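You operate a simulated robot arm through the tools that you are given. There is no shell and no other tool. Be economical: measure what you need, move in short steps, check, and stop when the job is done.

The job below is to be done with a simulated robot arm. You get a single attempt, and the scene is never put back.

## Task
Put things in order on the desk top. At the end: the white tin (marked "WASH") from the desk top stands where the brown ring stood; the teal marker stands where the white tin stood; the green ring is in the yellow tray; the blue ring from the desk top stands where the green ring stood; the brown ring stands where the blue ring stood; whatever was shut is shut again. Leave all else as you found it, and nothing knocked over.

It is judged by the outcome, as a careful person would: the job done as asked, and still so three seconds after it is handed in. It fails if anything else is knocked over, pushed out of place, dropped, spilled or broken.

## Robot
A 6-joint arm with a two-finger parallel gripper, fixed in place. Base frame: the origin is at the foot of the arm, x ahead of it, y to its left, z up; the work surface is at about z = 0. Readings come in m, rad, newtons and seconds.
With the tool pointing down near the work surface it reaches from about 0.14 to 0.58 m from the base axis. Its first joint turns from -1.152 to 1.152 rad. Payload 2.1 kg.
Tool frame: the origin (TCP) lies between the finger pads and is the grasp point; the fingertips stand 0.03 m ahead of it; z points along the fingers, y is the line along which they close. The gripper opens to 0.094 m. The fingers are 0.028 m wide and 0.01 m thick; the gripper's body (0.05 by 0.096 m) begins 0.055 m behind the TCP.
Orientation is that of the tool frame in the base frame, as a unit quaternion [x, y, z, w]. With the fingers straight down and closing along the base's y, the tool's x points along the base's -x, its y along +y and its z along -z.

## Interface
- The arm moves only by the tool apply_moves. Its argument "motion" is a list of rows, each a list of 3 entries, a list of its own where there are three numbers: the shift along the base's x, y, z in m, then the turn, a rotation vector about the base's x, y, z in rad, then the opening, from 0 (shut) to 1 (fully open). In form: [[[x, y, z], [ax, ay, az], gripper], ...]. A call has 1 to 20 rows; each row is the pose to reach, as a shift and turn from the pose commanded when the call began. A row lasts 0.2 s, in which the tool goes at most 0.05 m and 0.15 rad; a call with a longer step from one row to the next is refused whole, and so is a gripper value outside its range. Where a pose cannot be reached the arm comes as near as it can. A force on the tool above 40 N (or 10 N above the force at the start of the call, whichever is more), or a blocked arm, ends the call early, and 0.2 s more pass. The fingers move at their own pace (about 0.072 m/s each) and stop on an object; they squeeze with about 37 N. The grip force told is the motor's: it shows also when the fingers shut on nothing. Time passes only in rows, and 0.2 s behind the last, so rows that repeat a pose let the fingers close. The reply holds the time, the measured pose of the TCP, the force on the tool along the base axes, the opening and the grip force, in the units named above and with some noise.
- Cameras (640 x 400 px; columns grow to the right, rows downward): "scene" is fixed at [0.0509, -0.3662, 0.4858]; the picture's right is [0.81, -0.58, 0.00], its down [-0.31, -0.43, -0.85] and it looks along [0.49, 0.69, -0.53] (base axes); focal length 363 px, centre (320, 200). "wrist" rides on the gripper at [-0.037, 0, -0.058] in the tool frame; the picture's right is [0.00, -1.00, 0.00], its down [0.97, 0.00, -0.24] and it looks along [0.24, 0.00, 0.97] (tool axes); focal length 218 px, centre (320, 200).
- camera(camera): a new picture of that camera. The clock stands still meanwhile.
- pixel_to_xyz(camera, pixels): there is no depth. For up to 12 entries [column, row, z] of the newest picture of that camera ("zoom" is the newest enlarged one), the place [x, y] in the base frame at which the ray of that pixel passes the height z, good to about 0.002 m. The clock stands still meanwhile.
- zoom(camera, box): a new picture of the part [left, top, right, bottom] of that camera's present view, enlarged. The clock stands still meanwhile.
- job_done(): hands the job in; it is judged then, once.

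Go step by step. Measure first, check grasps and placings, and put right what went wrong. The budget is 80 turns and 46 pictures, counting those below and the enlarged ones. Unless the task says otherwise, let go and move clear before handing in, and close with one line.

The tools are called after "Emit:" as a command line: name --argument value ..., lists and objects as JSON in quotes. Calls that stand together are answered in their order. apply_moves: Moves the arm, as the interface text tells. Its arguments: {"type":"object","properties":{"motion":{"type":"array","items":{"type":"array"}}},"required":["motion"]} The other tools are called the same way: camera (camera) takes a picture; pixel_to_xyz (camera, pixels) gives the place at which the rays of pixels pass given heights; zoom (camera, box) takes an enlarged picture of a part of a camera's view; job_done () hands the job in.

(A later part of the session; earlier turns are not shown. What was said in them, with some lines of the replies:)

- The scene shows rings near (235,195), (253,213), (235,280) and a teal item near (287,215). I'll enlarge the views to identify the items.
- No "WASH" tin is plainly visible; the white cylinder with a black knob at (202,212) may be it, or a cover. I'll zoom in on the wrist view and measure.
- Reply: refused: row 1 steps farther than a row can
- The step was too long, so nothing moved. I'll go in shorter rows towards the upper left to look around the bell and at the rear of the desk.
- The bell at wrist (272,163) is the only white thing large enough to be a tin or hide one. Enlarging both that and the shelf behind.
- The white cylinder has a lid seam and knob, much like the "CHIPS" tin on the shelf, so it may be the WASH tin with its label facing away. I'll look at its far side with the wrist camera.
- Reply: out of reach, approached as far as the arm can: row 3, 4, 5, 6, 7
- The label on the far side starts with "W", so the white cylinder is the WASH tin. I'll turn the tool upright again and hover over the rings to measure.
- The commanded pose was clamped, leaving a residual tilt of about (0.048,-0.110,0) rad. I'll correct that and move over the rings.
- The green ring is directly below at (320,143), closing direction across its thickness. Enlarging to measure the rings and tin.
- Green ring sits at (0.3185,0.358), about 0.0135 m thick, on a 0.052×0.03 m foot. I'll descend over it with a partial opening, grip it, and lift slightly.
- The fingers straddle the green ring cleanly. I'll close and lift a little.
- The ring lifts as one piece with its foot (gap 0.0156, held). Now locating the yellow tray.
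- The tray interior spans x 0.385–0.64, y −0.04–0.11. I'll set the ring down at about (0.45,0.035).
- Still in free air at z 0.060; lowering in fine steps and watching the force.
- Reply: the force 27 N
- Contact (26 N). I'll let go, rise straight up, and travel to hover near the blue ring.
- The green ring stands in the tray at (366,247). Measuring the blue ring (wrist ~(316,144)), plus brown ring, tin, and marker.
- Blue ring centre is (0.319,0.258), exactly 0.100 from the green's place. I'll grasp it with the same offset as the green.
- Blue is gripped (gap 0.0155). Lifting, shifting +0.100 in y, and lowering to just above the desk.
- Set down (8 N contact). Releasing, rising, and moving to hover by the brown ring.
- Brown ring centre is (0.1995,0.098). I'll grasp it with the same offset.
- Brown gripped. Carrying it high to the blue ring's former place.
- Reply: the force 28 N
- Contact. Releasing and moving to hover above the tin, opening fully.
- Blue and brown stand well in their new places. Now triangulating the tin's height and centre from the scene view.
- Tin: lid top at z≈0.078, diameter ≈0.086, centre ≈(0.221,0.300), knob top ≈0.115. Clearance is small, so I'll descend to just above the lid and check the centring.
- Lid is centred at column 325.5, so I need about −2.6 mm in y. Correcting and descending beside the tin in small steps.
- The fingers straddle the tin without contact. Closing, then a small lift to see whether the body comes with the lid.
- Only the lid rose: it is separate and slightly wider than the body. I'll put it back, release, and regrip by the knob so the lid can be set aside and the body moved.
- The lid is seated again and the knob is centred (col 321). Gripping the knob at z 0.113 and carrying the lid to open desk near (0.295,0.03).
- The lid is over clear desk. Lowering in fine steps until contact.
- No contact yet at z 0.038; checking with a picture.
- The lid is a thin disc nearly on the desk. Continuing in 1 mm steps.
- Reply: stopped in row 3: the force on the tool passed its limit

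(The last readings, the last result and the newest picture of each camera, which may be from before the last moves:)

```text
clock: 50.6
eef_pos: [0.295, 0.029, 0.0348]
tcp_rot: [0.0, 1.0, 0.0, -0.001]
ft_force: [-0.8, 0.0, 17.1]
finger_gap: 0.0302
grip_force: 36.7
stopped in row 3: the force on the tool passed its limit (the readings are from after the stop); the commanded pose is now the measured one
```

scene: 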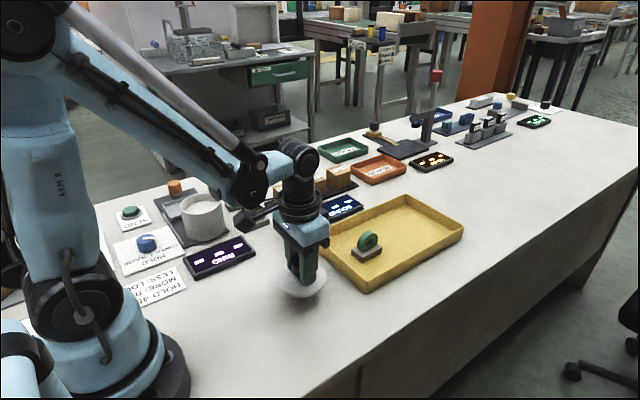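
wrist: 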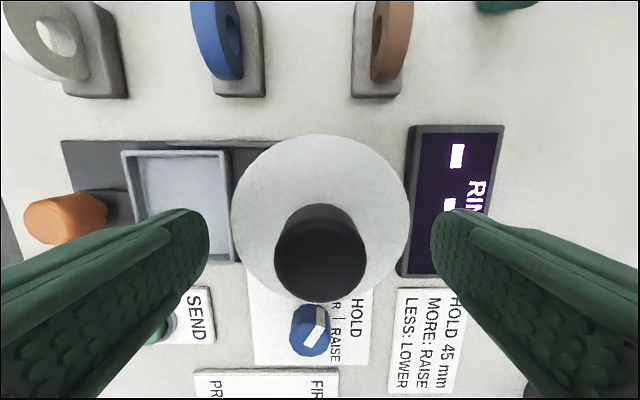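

Contact. Releasing the lid, rising, and moving back over the open tin.

Emit:
apply_moves --motion '[[[0, 0, 0.0005], [0, 0, 0], 0.3], [[0, 0, 0.0005], [0, 0, 0], 0.6], [[0, 0, 0.0005], [0, 0, 0], 0.8], [[0, 0, 0.03], [0, 0, 0], 1], [[0, 0, 0.07], [0, 0, 0], 1], [[0, 0, 0.11], [0, 0, 0], 1], [[-0.01, 0.04, 0.12], [0, 0, 0], 1], [[-0.02, 0.08, 0.12], [0, 0, 0], 1], [[-0.03, 0.12, 0.12], [0, 0, 0], 1], [[-0.04, 0.16, 0.12], [0, 0, 0], 1], [[-0.05, 0.2, 0.12], [0, 0, 0], 1], [[-0.065, 0.24, 0.12], [0, 0, 0], 1], [[-0.074, 0.2705, 0.12], [0, 0, 0], 1], [[-0.074, 0.2705, 0.095], [0, 0, 0], 1], [[-0.074, 0.2705, 0.095], [0, 0, 0], 1]]'

Emit:
camera --camera "wrist"

```text
clock: 53.9
eef_pos: [0.2206, 0.3009, 0.1323]
tcp_rot: [0.0, 1.0, 0.0, -0.002]
ft_force: [0.1, 0.4, 0.3]
finger_gap: 0.0942
grip_force: 0.0
```

```text
9 pictures are left
```

wrist: 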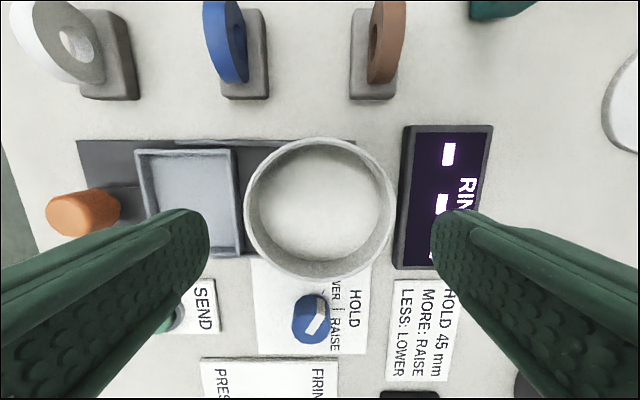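

The tin is empty and centred (rim cols 244–397, dia 0.081). Descending to grip its body.

Emit:
apply_moves --motion '[[[0, 0, -0.02], [0, 0, 0], 1], [[0, 0, -0.04], [0, 0, 0], 1], [[0, 0, -0.06], [0, 0, 0], 1], [[0, 0, -0.072], [0, 0, 0], 1], [[0, 0, -0.072], [0, 0, 0], 1], [[0, 0, -0.072], [0, 0, 0], 0.6], [[0, 0, -0.072], [0, 0, 0], 0.5], [[0, 0, -0.072], [0, 0, 0], 0.5], [[0, 0, -0.072], [0, 0, 0], 0.5]]'

```text
clock: 55.9
eef_pos: [0.222, 0.2988, 0.0589]
tcp_rot: [-0.001, 1.0, -0.001, -0.002]
ft_force: [-0.3, 1.4, 0.5]
finger_gap: 0.084
grip_force: 37.3
```

Body gripped (gap 0.084). Lifting and carrying to the brown ring's former place at (0.1995,0.0985).

Emit:
apply_moves --motion '[[[0, 0, 0.01], [0, 0, 0], 0.5], [[0, 0, 0.04], [0, 0, 0], 0.5], [[0, 0, 0.07], [0, 0, 0], 0.5], [[-0.004, -0.04, 0.07], [0, 0, 0], 0.5], [[-0.008, -0.08, 0.07], [0, 0, 0], 0.5], [[-0.012, -0.12, 0.07], [0, 0, 0], 0.5], [[-0.016, -0.16, 0.07], [0, 0, 0], 0.5], [[-0.0222, -0.2013, 0.07], [0, 0, 0], 0.5], [[-0.0222, -0.2013, 0.07], [0, 0, 0], 0.5], [[-0.0222, -0.2013, 0.03], [0, 0, 0], 0.5], [[-0.0222, -0.2013, 0.004], [0, 0, 0], 0.5], [[-0.0222, -0.2013, 0.002], [0, 0, 0], 0.5], [[-0.0222, -0.2013, 0.0], [0, 0, 0], 0.5], [[-0.0222, -0.2013, 0.0], [0, 0, 0], 0.5]]'

```text
clock: 58.9
eef_pos: [0.1991, 0.0975, 0.0584]
tcp_rot: [0.0, 1.0, -0.001, -0.002]
ft_force: [0.3, 0.9, -10.6]
finger_gap: 0.0836
grip_force: 37.1
```

The tin is carried (≈10 N weight) and hangs just above the desk. Lowering in fine steps.

Emit:
apply_moves --motion '[[[0, 0, -0.0015], [0, 0, 0], 0.5], [[0, 0, -0.003], [0, 0, 0], 0.5], [[0, 0, -0.004], [0, 0, 0], 0.5]]'

```text
clock: 59.6
eef_pos: [0.1985, 0.0978, 0.055]
tcp_rot: [0.0, 1.0, -0.001, -0.002]
ft_force: [0.2, 0.2, -11.2]
finger_gap: 0.0836
grip_force: 37.1
```

Emit:
apply_moves --motion '[[[0, 0, -0.0015], [0, 0, 0], 0.5], [[0, 0, -0.003], [0, 0, 0], 0.5], [[0, 0, -0.004], [0, 0, 0], 0.5]]'

```text
clock: 60.5
eef_pos: [0.2006, 0.0977, 0.0508]
tcp_rot: [0.0, 1.0, -0.001, -0.003]
ft_force: [-3.9, 0.1, 27.2]
finger_gap: 0.0836
grip_force: 37.2
```

Tin stands on the desk (27 N contact). Releasing, rising and going back to the lid's knob.

Emit:
apply_moves --motion '[[[0, 0, 0.001], [0, 0, 0], 0.9], [[0, 0, 0.001], [0, 0, 0], 1], [[0, 0, 0.001], [0, 0, 0], 1], [[0, 0, 0.03], [0, 0, 0], 1], [[0, 0, 0.07], [0, 0, 0], 1], [[0, 0, 0.11], [0, 0, 0], 1], [[0.03, -0.02, 0.11], [0, 0, 0], 0.7], [[0.065, -0.045, 0.11], [0, 0, 0], 0.7], [[0.0955, -0.069, 0.11], [0, 0, 0], 0.7], [[0.0955, -0.069, 0.08], [0, 0, 0], 0.7], [[0.0955, -0.069, 0.04], [0, 0, 0], 0.7], [[0.0955, -0.069, 0.005], [0, 0, 0], 0.7], [[0.0955, -0.069, -0.014], [0, 0, 0], 0.7], [[0.0955, -0.069, -0.014], [0, 0, 0], 0.7]]'

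Emit:
camera --camera "scene"

```text
clock: 63.5
eef_pos: [0.2944, 0.0285, 0.0387]
tcp_rot: [-0.001, 1.0, -0.001, -0.002]
ft_force: [0.4, -0.9, 0.1]
finger_gap: 0.0658
grip_force: 0.0
```

```text
8 pictures are left
```

scene: 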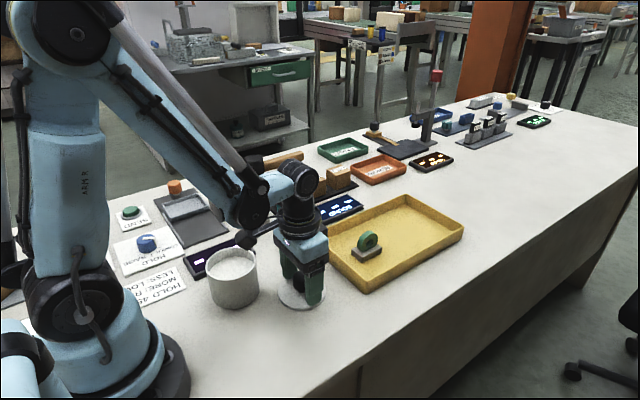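

The tin stands well at (233,278). Closing on the knob and bringing the lid over the tin.

Emit:
apply_moves --motion '[[[0, 0, 0], [0, 0, 0], 0.3], [[0, 0, 0], [0, 0, 0], 0.1], [[0, 0, 0], [0, 0, 0], 0.1], [[0, 0, 0], [0, 0, 0], 0.1], [[0, 0, 0.01], [0, 0, 0], 0.1], [[0, 0, 0.05], [0, 0, 0], 0.1], [[0, 0, 0.09], [0, 0, 0], 0.1], [[0, 0, 0.12], [0, 0, 0], 0.1], [[-0.03, 0.02, 0.12], [0, 0, 0], 0.1], [[-0.06, 0.045, 0.12], [0, 0, 0], 0.1], [[-0.096, 0.069, 0.12], [0, 0, 0], 0.1], [[-0.096, 0.069, 0.12], [0, 0, 0], 0.1], [[-0.096, 0.069, 0.085], [0, 0, 0], 0.1], [[-0.096, 0.069, 0.085], [0, 0, 0], 0.1]]'

Emit:
zoom --camera "scene" --box '[173, 220, 301, 320]'

```text
clock: 66.5
eef_pos: [0.1993, 0.0974, 0.1208]
tcp_rot: [0.0, 1.0, -0.002, -0.002]
ft_force: [0.7, -0.2, 0.3]
finger_gap: 0.0305
grip_force: 36.9
```

```text
4.00 times, centred on (237, 270) of scene
```

zoom: 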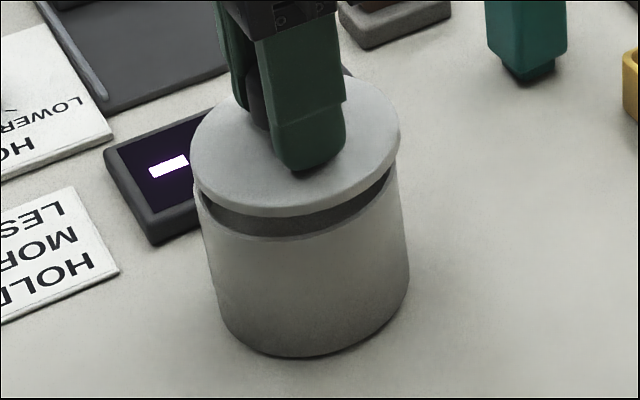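

The lid hovers aligned about 1 cm above the rim. Lowering gently.

Emit:
apply_moves --motion '[[[0, 0, -0.004], [0, 0, 0], 0.1], [[0, 0, -0.008], [0, 0, 0], 0.1], [[0, 0, -0.01], [0, 0, 0], 0.1], [[0, 0, -0.0115], [0, 0, 0], 0.1], [[0, 0, -0.0125], [0, 0, 0], 0.1], [[0, 0, -0.0135], [0, 0, 0], 0.1]]'

```text
clock: 67.8
eef_pos: [0.1977, 0.0987, 0.1082]
tcp_rot: [0.0, 1.0, -0.001, -0.001]
ft_force: [-0.3, -0.1, -0.9]
finger_gap: 0.0307
grip_force: 37.1
```

Emit:
apply_moves --motion '[[[0, 0, -0.001], [0, 0, 0], 0.1], [[0, 0, -0.002], [0, 0, 0], 0.1], [[0, 0, -0.003], [0, 0, 0], 0.1]]'

```text
clock: 68.3
eef_pos: [0.1968, 0.0983, 0.1083]
tcp_rot: [-0.001, 1.0, -0.002, -0.005]
ft_force: [-0.2, -0.3, -0.2]
finger_gap: 0.0304
grip_force: 37.4
stopped in row 2: the force on the tool passed its limit (the readings are from after the stop); the commanded pose is now the measured one
```

Lid seated (contact at z 0.108 as expected). Releasing, rising, and moving to hover by the teal marker.

Emit:
apply_moves --motion '[[[0, 0, 0.0005], [0, 0, 0], 0.4], [[0, 0, 0.0005], [0, 0, 0], 0.65], [[0, 0, 0.0005], [0, 0, 0], 0.65], [[0, 0, 0.04], [0, 0, 0], 0.65], [[0, 0, 0.08], [0, 0, 0], 0.65], [[0, 0, 0.112], [0, 0, 0], 0.65], [[0.03, 0.02, 0.112], [0, 0, 0], 0.65], [[0.06, 0.045, 0.112], [0, 0, 0], 0.65], [[0.095, 0.07, 0.112], [0, 0, 0], 0.65], [[0.113, 0.081, 0.112], [0, 0, 0], 0.65], [[0.113, 0.081, 0.112], [0, 0, 0], 0.65]]'

Emit:
camera --camera "wrist"

Emit:
camera --camera "scene"

```text
clock: 70.7
eef_pos: [0.3116, 0.1796, 0.2198]
tcp_rot: [-0.001, 1.0, -0.001, -0.005]
ft_force: [0.6, 0.3, -0.2]
finger_gap: 0.0612
grip_force: 0.0
```

```text
6 pictures are left
```

wrist: 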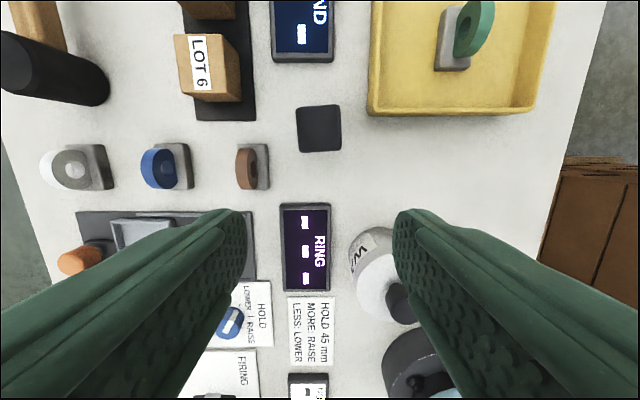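

```text
5 pictures are left
```

scene: 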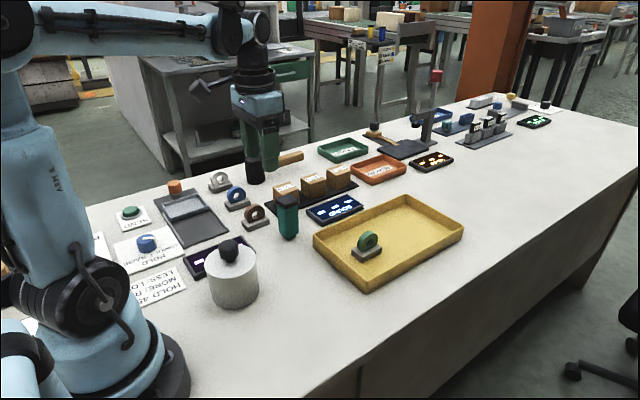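

Tin is lidded at (233,275). The marker cap is centred at wrist (319,129), yawed about +0.07 rad, at roughly (0.358,0.180). Descending with matching yaw and gripping.

Emit:
apply_moves --motion '[[[0.0465, 0.0004, 0], [0, -0.007, 0.07], 0.65], [[0.0465, 0.0004, -0.045], [0, -0.007, 0.07], 0.65], [[0.0465, 0.0004, -0.085], [0, -0.007, 0.07], 0.65], [[0.0465, 0.0004, -0.125], [0, -0.007, 0.07], 0.65], [[0.0465, 0.0004, -0.155], [0, -0.007, 0.07], 0.65], [[0.0465, 0.0004, -0.155], [0, -0.007, 0.07], 0.65], [[0.0465, 0.0004, -0.155], [0, -0.007, 0.07], 0.3], [[0.0465, 0.0004, -0.155], [0, -0.007, 0.07], 0.0], [[0.0465, 0.0004, -0.155], [0, -0.007, 0.07], 0.0], [[0.0465, 0.0004, -0.155], [0, -0.007, 0.07], 0.0]]'

```text
clock: 72.9
eef_pos: [0.3563, 0.1796, 0.0673]
tcp_rot: [-0.036, 0.999, -0.002, -0.001]
ft_force: [-0.2, 0.5, -0.6]
finger_gap: 0.0398
grip_force: 37.2
```

Gripped with gap 0.040. Small lift, then a check that the body comes with the cap.

Emit:
apply_moves --motion '[[[0, 0, 0.005], [0, 0, 0], 0.0], [[0, 0, 0.015], [0, 0, 0], 0.0], [[0, 0, 0.015], [0, 0, 0], 0.0]]'

Emit:
zoom --camera "scene" --box '[230, 160, 358, 260]'

```text
clock: 73.7
eef_pos: [0.3565, 0.1783, 0.0812]
tcp_rot: [-0.036, 0.999, -0.001, 0.0]
ft_force: [-0.1, -0.3, -1.1]
finger_gap: 0.0398
grip_force: 37.4
```

```text
4.00 times, centred on (294, 210) of scene
```

zoom: 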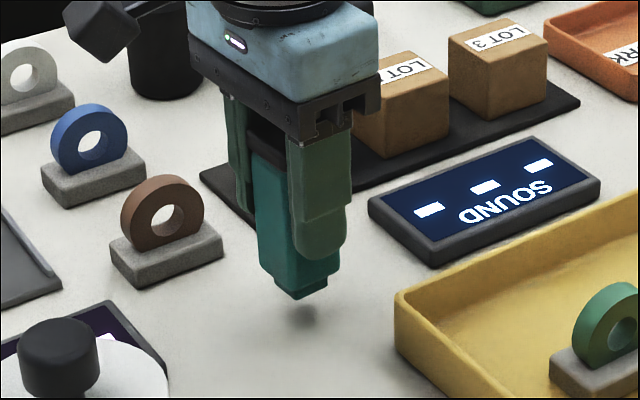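

The whole marker lifts cleanly. Carrying it to the tin's former place on the dark plate, at about (0.221,0.300).

Emit:
apply_moves --motion '[[[0, 0, 0.045], [0, 0, 0], 0], [[0, 0, 0.09], [0, 0, 0], 0], [[-0.03, 0.027, 0.09], [0, 0, 0], 0], [[-0.06, 0.054, 0.09], [0, 0, 0], 0], [[-0.09, 0.08, 0.09], [0, 0, 0], 0], [[-0.115, 0.103, 0.09], [0, 0, 0], 0], [[-0.136, 0.121, 0.09], [0, 0, 0], 0], [[-0.136, 0.121, 0.09], [0, 0, 0], 0], [[-0.136, 0.121, 0.05], [0, 0, 0], 0], [[-0.136, 0.121, 0.01], [0, 0, 0], 0], [[-0.136, 0.121, 0.0], [0, 0, 0], 0], [[-0.136, 0.121, -0.003], [0, 0, 0], 0], [[-0.136, 0.121, -0.004], [0, 0, 0], 0]]'

```text
clock: 76.5
eef_pos: [0.2201, 0.3003, 0.0753]
tcp_rot: [-0.035, 0.999, -0.002, -0.001]
ft_force: [0.1, 0.8, -1.0]
finger_gap: 0.04
grip_force: 37.0
```

Emit:
apply_moves --motion '[[[0, 0, -0.001], [0, 0, 0], 0], [[0, 0, -0.002], [0, 0, 0], 0], [[0, 0, -0.0025], [0, 0, 0], 0]]'

```text
clock: 77.3
eef_pos: [0.2214, 0.2997, 0.0731]
tcp_rot: [-0.037, 0.999, -0.003, -0.001]
ft_force: [0.4, -1.3, -1.3]
finger_gap: 0.0398
grip_force: 37.2
```

Emit:
apply_moves --motion '[[[0, 0, -0.001], [0, 0, 0], 0], [[0, 0, -0.002], [0, 0, 0], 0]]'

```text
clock: 77.9
eef_pos: [0.2206, 0.3011, 0.0737]
tcp_rot: [-0.036, 0.999, -0.002, -0.002]
ft_force: [-2.5, -3.0, 30.4]
finger_gap: 0.0403
grip_force: 37.4
```

Contact on the plate. Releasing, rising straight up, and checking the whole scene.

Emit:
apply_moves --motion '[[[0, 0, 0.001], [0, 0, 0], 0.5], [[0, 0, 0.001], [0, 0, 0], 0.75], [[0, 0, 0.001], [0, 0, 0], 0.75], [[0, 0, 0.02], [0, 0, 0], 0.75], [[0, 0, 0.06], [0, 0, 0], 0.75], [[0, 0, 0.1], [0, 0, 0], 0.75], [[0, 0, 0.14], [0, 0, 0], 0.75], [[0, 0, 0.18], [0, 0, 0], 0.75], [[-0.02, -0.03, 0.2], [0, 0, 0], 0.75], [[-0.02, -0.03, 0.2], [0, 0, 0], 0.75]]'

Emit:
camera --camera "scene"

Emit:
zoom --camera "scene" --box '[130, 160, 306, 320]'

```text
clock: 80.1
eef_pos: [0.2, 0.2686, 0.2707]
tcp_rot: [-0.037, 0.999, -0.001, -0.001]
ft_force: [0.0, 0.2, 0.3]
finger_gap: 0.0703
grip_force: 0.1
```

```text
3 pictures are left
```

scene: 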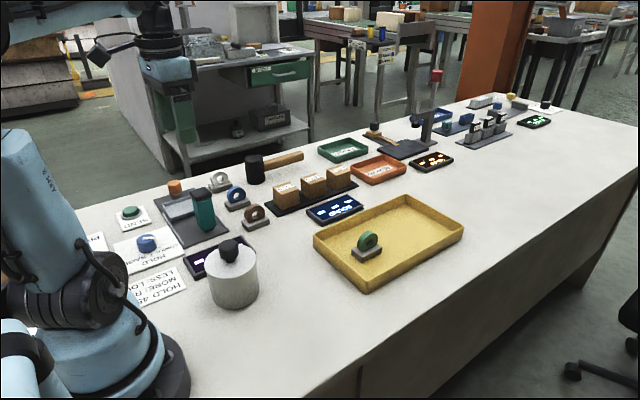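

```text
2.50 times, centred on (218, 240) of scene
```

zoom: 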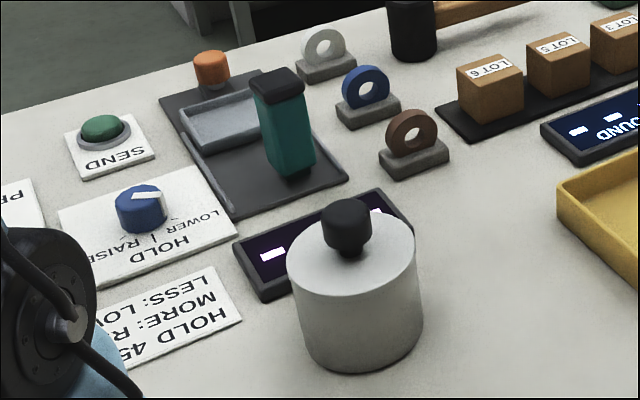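

All five items stand in place at scene: tin (233,275), marker (203,210), brown (256,215), blue (237,198), green in tray (367,245). A last numeric check of the foot positions.

Emit:
pixel_to_xyz --camera "zoom" --pixels '[[293, 177, 0.008], [276, 90, 0.108], [414, 168, 0.0], [368, 112, 0.0], [350, 232, 0.078]]'

```text
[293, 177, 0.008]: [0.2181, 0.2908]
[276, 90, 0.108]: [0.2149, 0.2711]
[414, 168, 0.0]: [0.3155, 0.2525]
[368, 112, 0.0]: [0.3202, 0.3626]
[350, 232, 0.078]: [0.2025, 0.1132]
```

The readings agree with the targets, everything is upright, and the arm is clear, so I'm handing in.

Emit:
job_done

```text
The job is handed in.
```

The job is handed in, with every item standing where you asked. The tin's lid came off when I first lifted it, so I set it aside, moved the tin, then put the lid back on. I saw nothing else knocked over or moved.
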